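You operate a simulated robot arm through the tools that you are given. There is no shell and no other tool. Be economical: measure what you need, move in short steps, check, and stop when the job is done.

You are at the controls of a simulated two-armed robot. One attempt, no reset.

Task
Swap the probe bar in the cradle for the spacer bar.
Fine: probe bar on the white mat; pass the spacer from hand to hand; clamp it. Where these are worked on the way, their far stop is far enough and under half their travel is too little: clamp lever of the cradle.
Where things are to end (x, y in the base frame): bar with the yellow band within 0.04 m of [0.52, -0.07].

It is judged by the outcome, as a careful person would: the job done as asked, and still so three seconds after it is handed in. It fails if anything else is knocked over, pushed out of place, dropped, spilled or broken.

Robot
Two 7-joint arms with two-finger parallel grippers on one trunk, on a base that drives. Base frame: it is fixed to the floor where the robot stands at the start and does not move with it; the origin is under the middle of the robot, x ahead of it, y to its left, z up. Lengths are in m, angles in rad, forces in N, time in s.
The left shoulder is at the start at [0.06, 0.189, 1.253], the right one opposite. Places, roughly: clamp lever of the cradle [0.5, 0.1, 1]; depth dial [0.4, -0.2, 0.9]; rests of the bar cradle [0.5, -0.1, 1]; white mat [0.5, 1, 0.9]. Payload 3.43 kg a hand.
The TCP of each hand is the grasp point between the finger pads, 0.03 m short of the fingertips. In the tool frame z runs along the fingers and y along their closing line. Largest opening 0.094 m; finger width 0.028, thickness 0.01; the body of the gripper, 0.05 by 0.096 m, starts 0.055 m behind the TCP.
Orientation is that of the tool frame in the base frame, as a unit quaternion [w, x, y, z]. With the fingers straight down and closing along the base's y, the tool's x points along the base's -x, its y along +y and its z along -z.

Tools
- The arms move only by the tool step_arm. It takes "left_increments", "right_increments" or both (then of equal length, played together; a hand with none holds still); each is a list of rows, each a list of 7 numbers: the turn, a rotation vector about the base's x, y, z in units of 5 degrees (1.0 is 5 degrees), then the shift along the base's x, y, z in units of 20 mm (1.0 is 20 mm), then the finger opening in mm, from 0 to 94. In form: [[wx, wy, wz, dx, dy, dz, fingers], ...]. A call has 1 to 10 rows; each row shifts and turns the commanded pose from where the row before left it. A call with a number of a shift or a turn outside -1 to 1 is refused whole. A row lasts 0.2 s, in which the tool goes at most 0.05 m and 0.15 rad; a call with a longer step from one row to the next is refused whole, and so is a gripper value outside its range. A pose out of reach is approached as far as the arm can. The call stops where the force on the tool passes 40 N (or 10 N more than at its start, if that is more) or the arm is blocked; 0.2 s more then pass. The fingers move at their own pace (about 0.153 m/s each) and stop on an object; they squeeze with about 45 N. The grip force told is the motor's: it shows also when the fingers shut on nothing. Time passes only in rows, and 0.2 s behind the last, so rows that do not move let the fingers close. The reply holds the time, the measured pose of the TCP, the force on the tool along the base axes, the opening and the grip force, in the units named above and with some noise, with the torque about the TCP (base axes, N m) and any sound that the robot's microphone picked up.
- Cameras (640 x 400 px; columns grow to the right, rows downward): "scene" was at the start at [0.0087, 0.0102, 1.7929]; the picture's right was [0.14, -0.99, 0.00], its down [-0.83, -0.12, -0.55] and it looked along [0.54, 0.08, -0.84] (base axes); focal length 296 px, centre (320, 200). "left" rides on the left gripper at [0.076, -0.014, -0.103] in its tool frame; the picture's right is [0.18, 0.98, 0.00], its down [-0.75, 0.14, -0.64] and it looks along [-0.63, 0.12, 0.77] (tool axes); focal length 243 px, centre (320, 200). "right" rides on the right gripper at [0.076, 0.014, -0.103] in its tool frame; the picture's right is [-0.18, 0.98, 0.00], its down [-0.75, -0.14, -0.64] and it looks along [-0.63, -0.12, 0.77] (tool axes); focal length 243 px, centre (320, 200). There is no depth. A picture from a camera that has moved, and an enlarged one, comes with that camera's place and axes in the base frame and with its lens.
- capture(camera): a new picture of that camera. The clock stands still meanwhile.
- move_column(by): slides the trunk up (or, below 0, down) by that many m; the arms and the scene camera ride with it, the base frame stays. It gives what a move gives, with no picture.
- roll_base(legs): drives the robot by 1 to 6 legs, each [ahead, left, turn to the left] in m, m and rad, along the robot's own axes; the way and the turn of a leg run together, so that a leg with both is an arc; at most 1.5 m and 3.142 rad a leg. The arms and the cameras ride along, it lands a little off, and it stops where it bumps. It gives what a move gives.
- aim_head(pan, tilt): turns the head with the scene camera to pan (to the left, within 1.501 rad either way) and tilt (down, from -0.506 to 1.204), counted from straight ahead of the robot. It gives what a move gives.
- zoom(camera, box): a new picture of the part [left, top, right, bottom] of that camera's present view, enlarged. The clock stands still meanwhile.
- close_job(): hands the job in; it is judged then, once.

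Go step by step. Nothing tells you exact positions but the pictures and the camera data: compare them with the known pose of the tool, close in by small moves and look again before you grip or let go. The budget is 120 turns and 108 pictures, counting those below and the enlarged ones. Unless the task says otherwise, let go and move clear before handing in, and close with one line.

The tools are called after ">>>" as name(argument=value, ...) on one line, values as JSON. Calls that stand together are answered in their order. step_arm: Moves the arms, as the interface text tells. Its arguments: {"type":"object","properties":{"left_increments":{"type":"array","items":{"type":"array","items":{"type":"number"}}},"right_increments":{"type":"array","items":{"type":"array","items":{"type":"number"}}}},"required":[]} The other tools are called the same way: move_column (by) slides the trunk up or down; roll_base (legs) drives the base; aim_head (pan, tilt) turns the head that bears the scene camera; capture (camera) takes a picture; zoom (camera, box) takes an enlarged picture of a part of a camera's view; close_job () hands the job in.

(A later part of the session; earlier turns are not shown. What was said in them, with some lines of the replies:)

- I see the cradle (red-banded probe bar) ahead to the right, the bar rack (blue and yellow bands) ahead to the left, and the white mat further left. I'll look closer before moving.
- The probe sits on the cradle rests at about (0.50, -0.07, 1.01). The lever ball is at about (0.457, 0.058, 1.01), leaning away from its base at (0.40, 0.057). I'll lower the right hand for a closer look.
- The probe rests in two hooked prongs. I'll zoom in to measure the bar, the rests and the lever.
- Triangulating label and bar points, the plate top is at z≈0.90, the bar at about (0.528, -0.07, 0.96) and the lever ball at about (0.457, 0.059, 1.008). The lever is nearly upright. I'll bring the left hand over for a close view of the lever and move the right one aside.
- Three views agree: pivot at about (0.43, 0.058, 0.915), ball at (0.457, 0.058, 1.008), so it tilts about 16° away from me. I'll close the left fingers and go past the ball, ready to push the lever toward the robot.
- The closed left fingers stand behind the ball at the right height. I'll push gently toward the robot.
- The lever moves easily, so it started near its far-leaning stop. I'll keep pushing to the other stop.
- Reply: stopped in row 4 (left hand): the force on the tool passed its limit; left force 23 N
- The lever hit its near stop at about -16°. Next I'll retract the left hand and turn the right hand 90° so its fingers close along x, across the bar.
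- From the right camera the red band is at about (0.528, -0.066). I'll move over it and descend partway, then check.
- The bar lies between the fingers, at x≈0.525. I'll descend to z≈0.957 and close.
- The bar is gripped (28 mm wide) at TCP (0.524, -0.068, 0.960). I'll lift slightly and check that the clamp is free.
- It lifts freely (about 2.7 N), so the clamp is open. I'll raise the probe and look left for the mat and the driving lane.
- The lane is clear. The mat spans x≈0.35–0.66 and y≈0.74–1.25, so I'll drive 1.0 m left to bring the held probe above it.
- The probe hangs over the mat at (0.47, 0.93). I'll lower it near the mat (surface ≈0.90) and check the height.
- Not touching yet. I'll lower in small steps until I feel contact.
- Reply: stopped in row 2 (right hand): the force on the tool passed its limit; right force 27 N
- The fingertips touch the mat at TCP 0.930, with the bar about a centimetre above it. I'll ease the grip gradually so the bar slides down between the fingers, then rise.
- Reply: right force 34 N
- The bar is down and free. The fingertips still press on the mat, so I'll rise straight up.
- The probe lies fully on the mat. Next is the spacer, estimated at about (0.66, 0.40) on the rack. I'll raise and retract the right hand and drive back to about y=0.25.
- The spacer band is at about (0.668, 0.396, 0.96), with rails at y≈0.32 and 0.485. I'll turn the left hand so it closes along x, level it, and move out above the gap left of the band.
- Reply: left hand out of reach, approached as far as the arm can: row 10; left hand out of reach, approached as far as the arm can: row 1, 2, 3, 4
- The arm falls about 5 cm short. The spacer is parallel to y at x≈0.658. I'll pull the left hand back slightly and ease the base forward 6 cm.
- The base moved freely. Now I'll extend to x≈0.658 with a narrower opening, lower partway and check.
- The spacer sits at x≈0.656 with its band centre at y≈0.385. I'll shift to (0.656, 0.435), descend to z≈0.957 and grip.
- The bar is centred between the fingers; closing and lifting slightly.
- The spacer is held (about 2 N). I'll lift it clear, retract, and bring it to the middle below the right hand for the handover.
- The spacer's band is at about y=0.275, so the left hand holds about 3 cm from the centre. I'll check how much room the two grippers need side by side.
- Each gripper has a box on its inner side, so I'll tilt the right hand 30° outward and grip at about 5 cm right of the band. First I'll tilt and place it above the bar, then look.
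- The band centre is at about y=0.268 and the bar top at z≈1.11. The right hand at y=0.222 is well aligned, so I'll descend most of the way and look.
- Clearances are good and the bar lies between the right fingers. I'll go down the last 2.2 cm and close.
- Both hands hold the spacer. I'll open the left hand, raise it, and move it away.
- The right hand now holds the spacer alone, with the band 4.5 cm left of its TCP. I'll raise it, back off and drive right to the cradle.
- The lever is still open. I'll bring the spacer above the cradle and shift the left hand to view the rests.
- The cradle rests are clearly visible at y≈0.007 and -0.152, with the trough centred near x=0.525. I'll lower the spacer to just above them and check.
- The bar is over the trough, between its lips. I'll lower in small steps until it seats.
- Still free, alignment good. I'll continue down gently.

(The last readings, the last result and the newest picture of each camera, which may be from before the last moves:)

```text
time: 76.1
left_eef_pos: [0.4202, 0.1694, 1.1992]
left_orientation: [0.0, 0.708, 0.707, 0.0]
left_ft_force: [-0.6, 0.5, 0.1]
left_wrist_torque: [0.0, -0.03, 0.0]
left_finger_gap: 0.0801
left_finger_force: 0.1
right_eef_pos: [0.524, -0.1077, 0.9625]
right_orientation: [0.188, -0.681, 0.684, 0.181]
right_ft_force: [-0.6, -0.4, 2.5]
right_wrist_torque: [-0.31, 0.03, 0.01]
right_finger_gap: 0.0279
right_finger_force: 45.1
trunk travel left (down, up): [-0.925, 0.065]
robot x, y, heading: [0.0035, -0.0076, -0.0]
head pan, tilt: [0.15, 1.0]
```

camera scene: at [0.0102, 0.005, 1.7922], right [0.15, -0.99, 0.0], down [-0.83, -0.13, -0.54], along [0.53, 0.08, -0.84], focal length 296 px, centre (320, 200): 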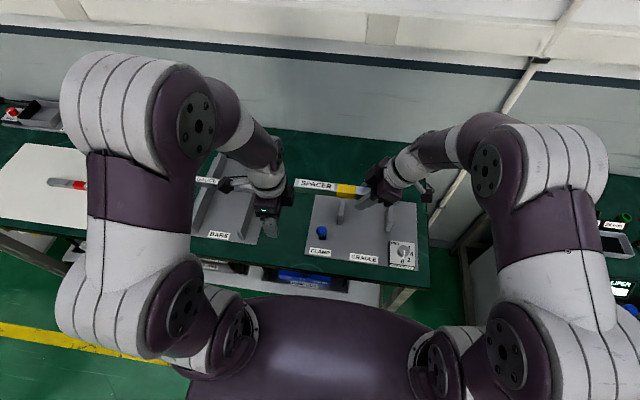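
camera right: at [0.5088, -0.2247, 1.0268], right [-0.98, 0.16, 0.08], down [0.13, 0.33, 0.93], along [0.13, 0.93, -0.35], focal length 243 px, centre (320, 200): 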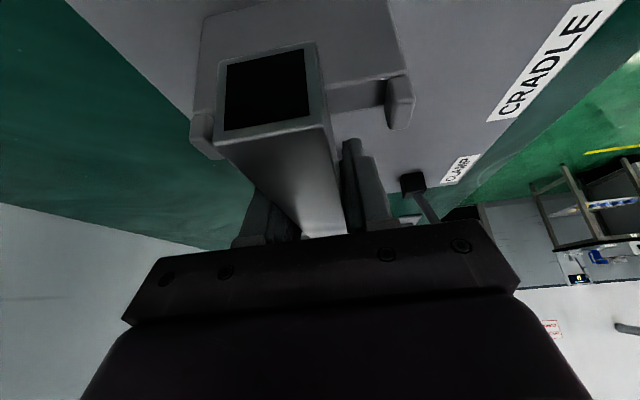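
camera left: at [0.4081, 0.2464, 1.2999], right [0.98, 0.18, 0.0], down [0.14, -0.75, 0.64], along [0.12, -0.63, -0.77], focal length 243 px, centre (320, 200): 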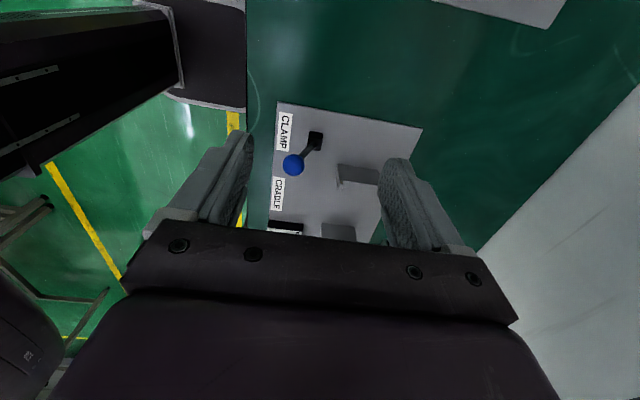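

First contact is felt. One more small step down.

>>> step_arm(right_increments=[[0, 0, 0, 0, 0, -0.1, 0], [0, 0, 0, 0, 0, 0, 0]])

>>> zoom(camera="scene", box=[310, 170, 420, 250])

>>> capture(camera="right")

```text
time: 76.7
left_eef_pos: [0.4189, 0.1693, 1.1999]
left_orientation: [0.001, 0.707, 0.707, -0.001]
left_ft_force: [-0.3, -0.3, 0.1]
left_wrist_torque: [0.02, 0.0, -0.01]
left_finger_gap: 0.0801
left_finger_force: 0.0
right_eef_pos: [0.5246, -0.1074, 0.9623]
right_orientation: [0.189, -0.682, 0.684, 0.178]
right_ft_force: [1.9, -2.1, 20.4]
right_wrist_torque: [-0.63, 0.24, 0.11]
right_finger_gap: 0.0279
right_finger_force: 45.1
trunk travel left (down, up): [-0.925, 0.065]
robot x, y, heading: [0.0029, -0.0095, -0.002]
head pan, tilt: [0.15, 1.0]
```

```text
5.00 times, centred on (365, 210) of scene
camera zoom: at [0.0089, 0.003, 1.7925], right [0.15, -0.99, 0.0], down [-0.83, -0.12, -0.54], along [0.54, 0.08, -0.84], focal length 1478 px, centre (95, 150)
```

zoom: 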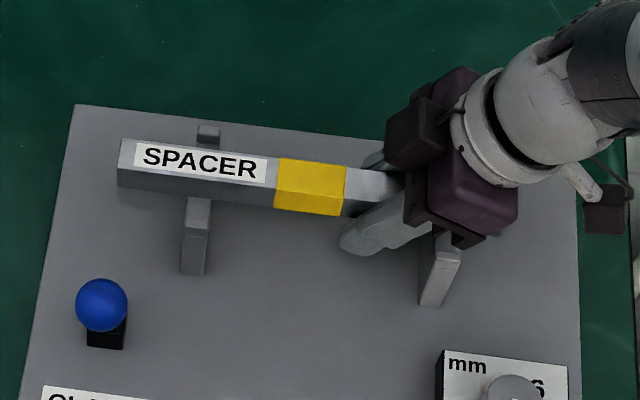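

```text
45 pictures are left
camera right: at [0.5092, -0.2243, 1.015], right [-0.98, 0.17, 0.08], down [0.13, 0.33, 0.94], along [0.13, 0.93, -0.34], focal length 243 px, centre (320, 200)
```

right: 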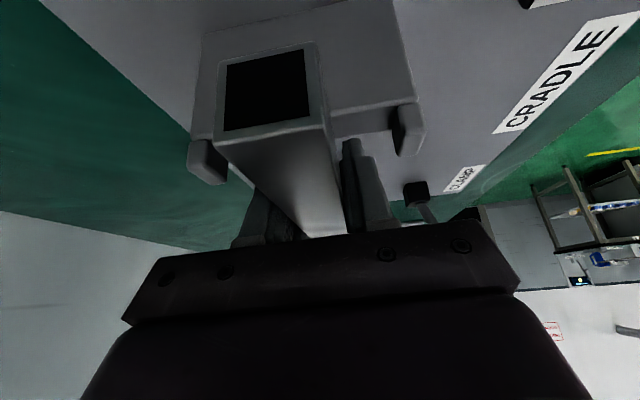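

It is seated with about 20 N. I'll open gently and check before retreating.

>>> step_arm(right_increments=[[0, 0, 0, 0, 0, 0.06, 26], [0, 0, 0, 0, 0, 0, 30], [0, 0, 0, 0, 0, 0, 40], [0, 0, 0, 0, 0, 0, 56], [0, 0, 0, 0, 0, 0, 64], [0, 0, 0, 0, 0, 0, 64]])

>>> zoom(camera="scene", box=[310, 170, 420, 250])

>>> capture(camera="right")

```text
time: 78.1
left_eef_pos: [0.4203, 0.169, 1.1989]
left_orientation: [0.001, 0.708, 0.706, 0.0]
left_ft_force: [-0.5, -0.5, -0.5]
left_wrist_torque: [0.0, -0.03, -0.05]
left_finger_gap: 0.0797
left_finger_force: 0.1
right_eef_pos: [0.5245, -0.1086, 0.9608]
right_orientation: [0.187, -0.682, 0.684, 0.18]
right_ft_force: [0.5, 0.0, 0.3]
right_wrist_torque: [0.01, 0.02, 0.01]
right_finger_gap: 0.0639
right_finger_force: 0.0
trunk travel left (down, up): [-0.925, 0.065]
robot x, y, heading: [0.002, -0.0064, 0.004]
head pan, tilt: [0.15, 1.0]
```

```text
5.00 times, centred on (365, 210) of scene
camera zoom: at [0.0112, 0.0027, 1.7922], right [0.15, -0.99, 0.0], down [-0.83, -0.12, -0.54], along [0.53, 0.08, -0.84], focal length 1478 px, centre (95, 150)
```

zoom: 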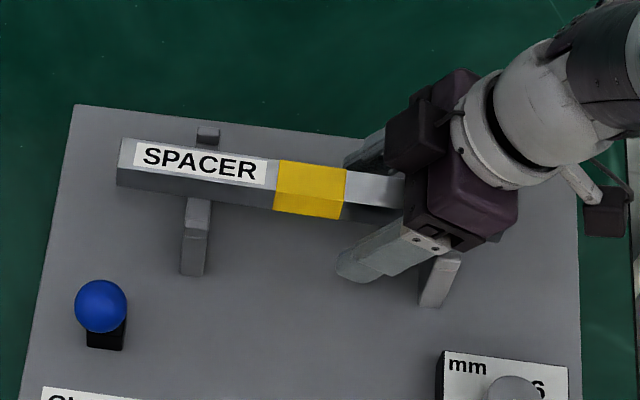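

```text
43 pictures are left
camera right: at [0.5088, -0.2242, 1.014], right [-0.98, 0.16, 0.08], down [0.13, 0.33, 0.93], along [0.13, 0.93, -0.35], focal length 243 px, centre (320, 200)
```

right: 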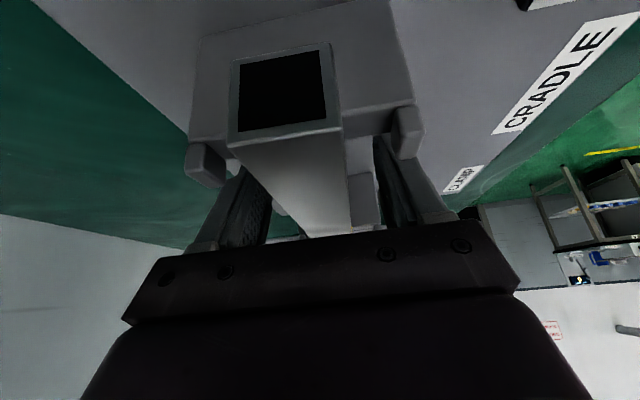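

The spacer is seated and free of the fingers. I'll retract the right hand up and outward, and bring the closed left hand to the robot side of the lever.

>>> step_arm(right_increments=[[0, 0, 0, 0, -0.5, 0.87, 64], [0, 0, 0, 0, -0.5, 0.87, 64], [0, 0, 0, 0, -0.5, 0.87, 64], [0, 0, 0, 0, -0.5, 0.87, 64], [0, 0, 0, 0, -0.3, 1, 64], [0, 0, 0, 0, -0.3, 1, 64], [0, 0, 0, 0, -0.3, 1, 64], [0, 0, 0, -0.5, -0.3, 1, 64], [0, 0, 0, -0.5, 0, 1, 64]], left_increments=[[0, 0, 0, -0.7, 0, 0, 80], [0, 0, 0, -0.7, 0, 0, 40], [0, 0, 0, -0.7, 0, 0, 0], [0, 0, 0, -0.7, 0, 0, 0], [0, 0, 0, -0.7, -1, 0, 0], [0, 0, 0, 0, -1, 0, 0], [0, 0, 0, 0, -1, 0, 0], [0, 0, 0, 0, -1, 0, 0], [0, 0, 0, 0, -1, 0, 0]])

>>> capture(camera="left")

>>> zoom(camera="scene", box=[280, 150, 440, 280])

```text
time: 80.1
left_eef_pos: [0.3488, 0.0701, 1.2002]
left_orientation: [-0.001, 0.708, 0.706, 0.0]
left_ft_force: [-0.6, 0.1, 0.6]
left_wrist_torque: [0.0, 0.0, 0.01]
left_finger_gap: 0.0
left_finger_force: 32.9
right_eef_pos: [0.5034, -0.1713, 1.1324]
right_orientation: [0.187, -0.682, 0.684, 0.18]
right_ft_force: [-0.8, 0.0, -0.6]
right_wrist_torque: [0.0, -0.05, 0.02]
right_finger_gap: 0.0642
right_finger_force: 0.0
trunk travel left (down, up): [-0.925, 0.065]
robot x, y, heading: [0.0035, -0.0055, -0.003]
head pan, tilt: [0.15, 1.0]
```

```text
42 pictures are left
camera left: at [0.3339, 0.1461, 1.3019], right [0.98, 0.18, 0.0], down [0.14, -0.75, 0.64], along [0.12, -0.63, -0.77], focal length 243 px, centre (320, 200)
```

left: 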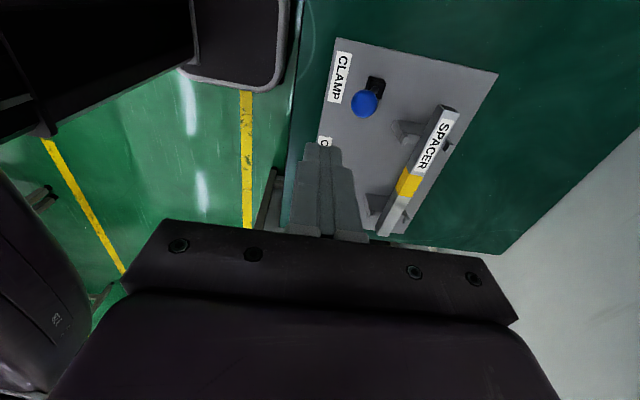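

```text
3.08 times, centred on (360, 215) of scene
camera zoom: at [0.0105, 0.0022, 1.7922], right [0.15, -0.99, 0.0], down [-0.83, -0.12, -0.54], along [0.53, 0.08, -0.84], focal length 910 px, centre (197, 154)
```

zoom: 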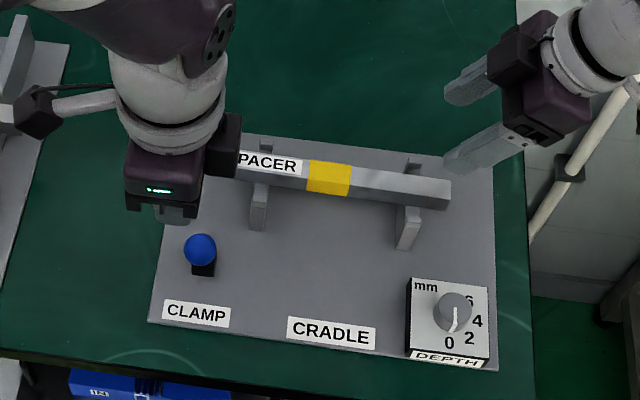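

The band is at about (0.52, -0.06), on target, and the ball is at (0.403, 0.061). I'll lower the closed left hand in front of the ball.

>>> step_arm(left_increments=[[0, 0, 0, 0, -0.1, -1, 0], [0, 0, 0, 0, -0.1, -1, 0], [0, 0, 0, 0, -0.1, -1, 0], [0, 0, 0, 0, -0.1, -1, 0], [0, 0, 0, 0, -0.1, -1, 0], [0, 0, 0, 0, 0, -1, 0], [0, 0, 0, 0, 0, -1, 0], [0, 0, 0, 0, 0, -1, 0], [0, 0, 0, 0, 0, -1, 0]])

>>> capture(camera="left")

```text
time: 82.1
left_eef_pos: [0.3499, 0.0598, 1.0197]
left_orientation: [0.0, 0.708, 0.706, -0.001]
left_ft_force: [-0.5, -1.2, 0.1]
left_wrist_torque: [-0.04, 0.02, 0.02]
left_finger_gap: 0.0
left_finger_force: 32.8
right_eef_pos: [0.5054, -0.1721, 1.1311]
right_orientation: [0.187, -0.682, 0.684, 0.179]
right_ft_force: [0.4, -0.1, 0.0]
right_wrist_torque: [-0.02, -0.03, 0.01]
right_finger_gap: 0.0639
right_finger_force: 0.1
trunk travel left (down, up): [-0.925, 0.065]
robot x, y, heading: [0.0075, -0.0079, -0.006]
head pan, tilt: [0.15, 1.0]
```

```text
40 pictures are left
camera left: at [0.3355, 0.1368, 1.1212], right [0.98, 0.18, 0.0], down [0.14, -0.75, 0.64], along [0.12, -0.63, -0.77], focal length 243 px, centre (320, 200)
```

left: 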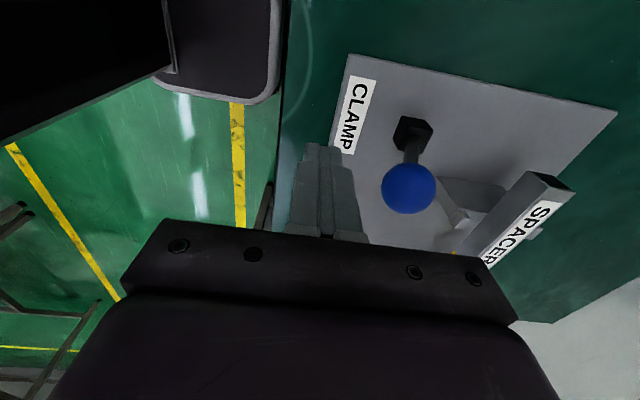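

Aligned. Pushing the lever away, to its far stop.

>>> step_arm(left_increments=[[0, 0, 0, 0.6, 0, -0.2, 0], [0, 0, 0, 0.6, 0, 0, 0], [0, 0, 0, 0.5, 0, 0, 0], [0, 0, 0, 0.5, 0, 0, 0], [0, 0, 0, 0.5, 0, 0, 0], [0, 0, 0, 0.5, 0, 0, 0], [0, 0, 0, 0.5, 0, 0, 0], [0, 0, 0, 0.5, 0, 0, 0], [0, 0, 0, 0.5, 0, 0, 0], [0, 0, 0, 0.5, 0, 0, 0]])

>>> zoom(camera="scene", box=[280, 150, 440, 280])

>>> capture(camera="left")

```text
time: 84.3
left_eef_pos: [0.4376, 0.0613, 1.0155]
left_orientation: [-0.011, 0.708, 0.706, -0.006]
left_ft_force: [-26.6, -4.3, 33.7]
left_wrist_torque: [-0.12, -0.37, -0.11]
left_finger_gap: 0.0
left_finger_force: 33.2
right_eef_pos: [0.499, -0.1721, 1.135]
right_orientation: [0.189, -0.682, 0.684, 0.179]
right_ft_force: [1.0, 0.0, 0.1]
right_wrist_torque: [0.0, 0.05, -0.03]
right_finger_gap: 0.064
right_finger_force: 0.0
trunk travel left (down, up): [-0.925, 0.065]
robot x, y, heading: [0.003, -0.0059, -0.005]
head pan, tilt: [0.15, 1.0]
stopped in row 10 (left hand): the force on the tool passed its limit (the readings are from after the stop); the commanded pose is now the measured one
```

```text
3.08 times, centred on (360, 215) of scene
camera zoom: at [0.0027, 0.001, 1.7931], right [0.15, -0.99, 0.0], down [-0.83, -0.12, -0.54], along [0.54, 0.08, -0.84], focal length 910 px, centre (197, 154)
```

zoom: 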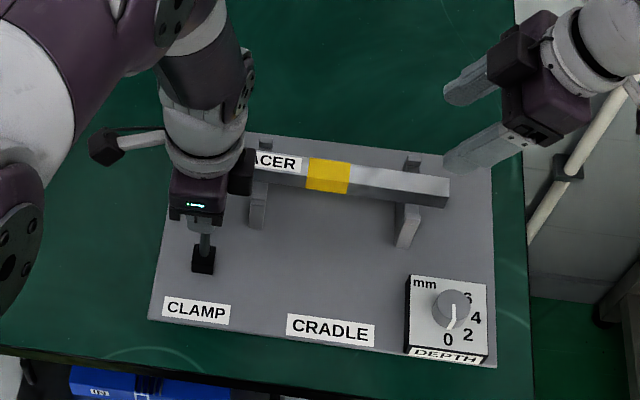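

```text
38 pictures are left
camera left: at [0.4264, 0.1366, 1.1183], right [0.98, 0.18, -0.02], down [0.15, -0.76, 0.63], along [0.1, -0.63, -0.77], focal length 243 px, centre (320, 200)
```

left: 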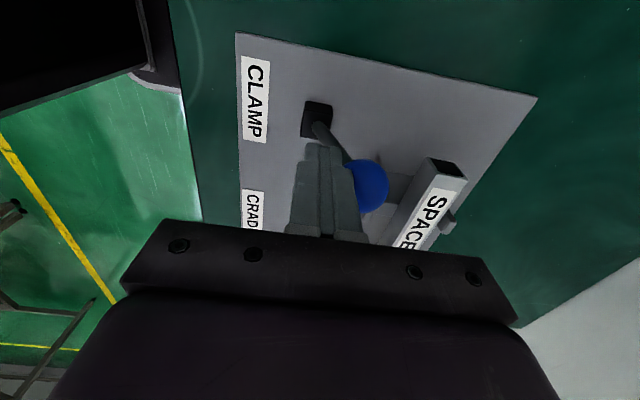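

The lever is at its far stop (ball at x≈0.46). I'll back off, raise both hands clear and verify.

>>> step_arm(left_increments=[[0, 0, 0, -0.6, 0, 0, 0], [0, 0, 0, -1, 0, 0, 0], [0, 0, 0, -1, 0, 0.3, 0], [0, 0, 0, -0.5, 0, 1, 0], [0, 0, 0, 0, 0.5, 1, 0], [0, 0, 0, 0, 1, 1, 0], [0, 0, 0, 0, 1, 1, 0], [0, 0, 0, 0, 1, 1, 0], [0, 0, 0, 0, 1, 1, 0], [0, 0, 0, 0, 1, 1, 0]], right_increments=[[0, 0, 0, 0, 0, 1, 64], [0, 0, 0, -0.5, 0, 1, 64], [0, 0, 0, -0.5, 0, 1, 64], [0, 0, 0, -0.5, 0, 1, 64], [0, 0, 0, -0.5, 0, 0, 64], [0, 0, 0, 0, 0, 0, 64], [0, 0, 0, 0, 0, 0, 64], [0, 0, 0, 0, 0, 0, 64], [0, 0, 0, 0, 0, 0, 64], [0, 0, 0, 0, 0, 0, 64]])

>>> zoom(camera="scene", box=[280, 150, 440, 280])

>>> capture(camera="scene")

>>> capture(camera="left")

```text
time: 86.5
left_eef_pos: [0.3829, 0.1709, 1.1586]
left_orientation: [-0.007, 0.707, 0.707, -0.005]
left_ft_force: [0.1, 0.6, 0.2]
left_wrist_torque: [-0.02, 0.02, -0.01]
left_finger_gap: 0.0002
left_finger_force: 33.4
right_eef_pos: [0.4639, -0.1725, 1.2127]
right_orientation: [-0.186, 0.683, -0.683, -0.181]
right_ft_force: [0.2, 0.3, -0.2]
right_wrist_torque: [-0.01, -0.01, 0.01]
right_finger_gap: 0.064
right_finger_force: 0.1
trunk travel left (down, up): [-0.925, 0.065]
robot x, y, heading: [0.0035, -0.0068, -0.002]
head pan, tilt: [0.15, 1.0]
```

```text
3.08 times, centred on (360, 215) of scene
camera zoom: at [0.0105, 0.0035, 1.7921], right [0.15, -0.99, 0.0], down [-0.83, -0.12, -0.54], along [0.53, 0.08, -0.84], focal length 910 px, centre (197, 154)
```

zoom: 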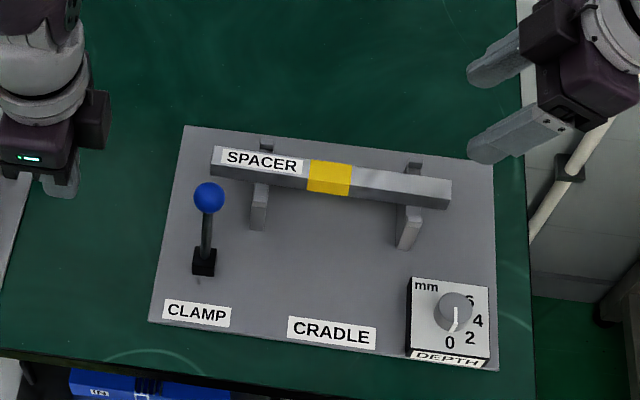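

```text
36 pictures are left
camera scene: at [0.0105, 0.0035, 1.7921], right [0.15, -0.99, 0.0], down [-0.83, -0.12, -0.54], along [0.53, 0.08, -0.84], focal length 296 px, centre (320, 200)
```

scene: 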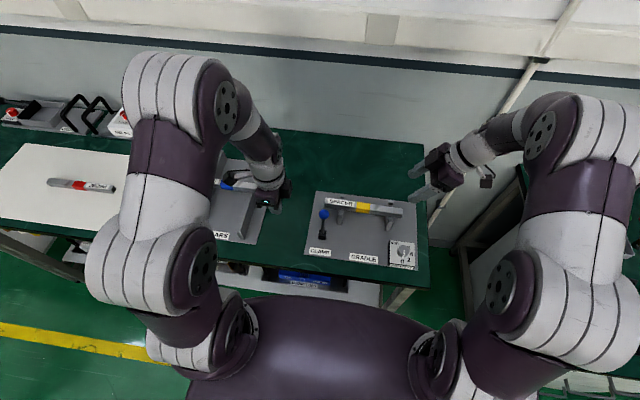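

```text
35 pictures are left
camera left: at [0.3701, 0.2484, 1.2604], right [0.98, 0.18, -0.02], down [0.15, -0.76, 0.64], along [0.1, -0.63, -0.77], focal length 243 px, centre (320, 200)
```

left: 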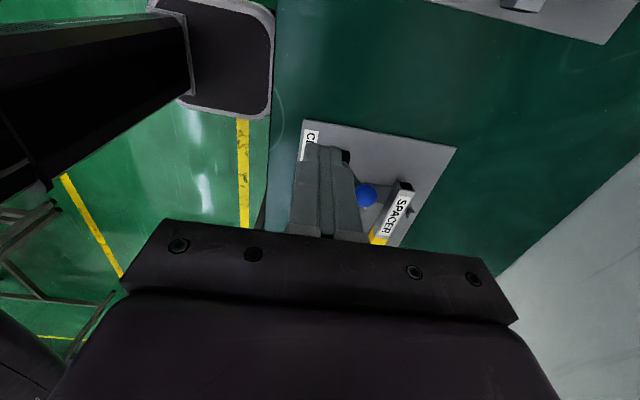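

The spacer sits in the cradle with its band at about (0.52, -0.06), and the lever is back at its clamped stop. The probe is on the mat, the gauge bar and dial look undisturbed, and both hands are clear, so I'm handing in.

>>> close_job()

```text
The job is handed in.
```

The spacer bar is clamped in the cradle, with its yellow band at about (0.52, -0.06) and passed from left hand to right on the way. The probe bar lies on the white mat, both hands are clear, and the job is handed in.
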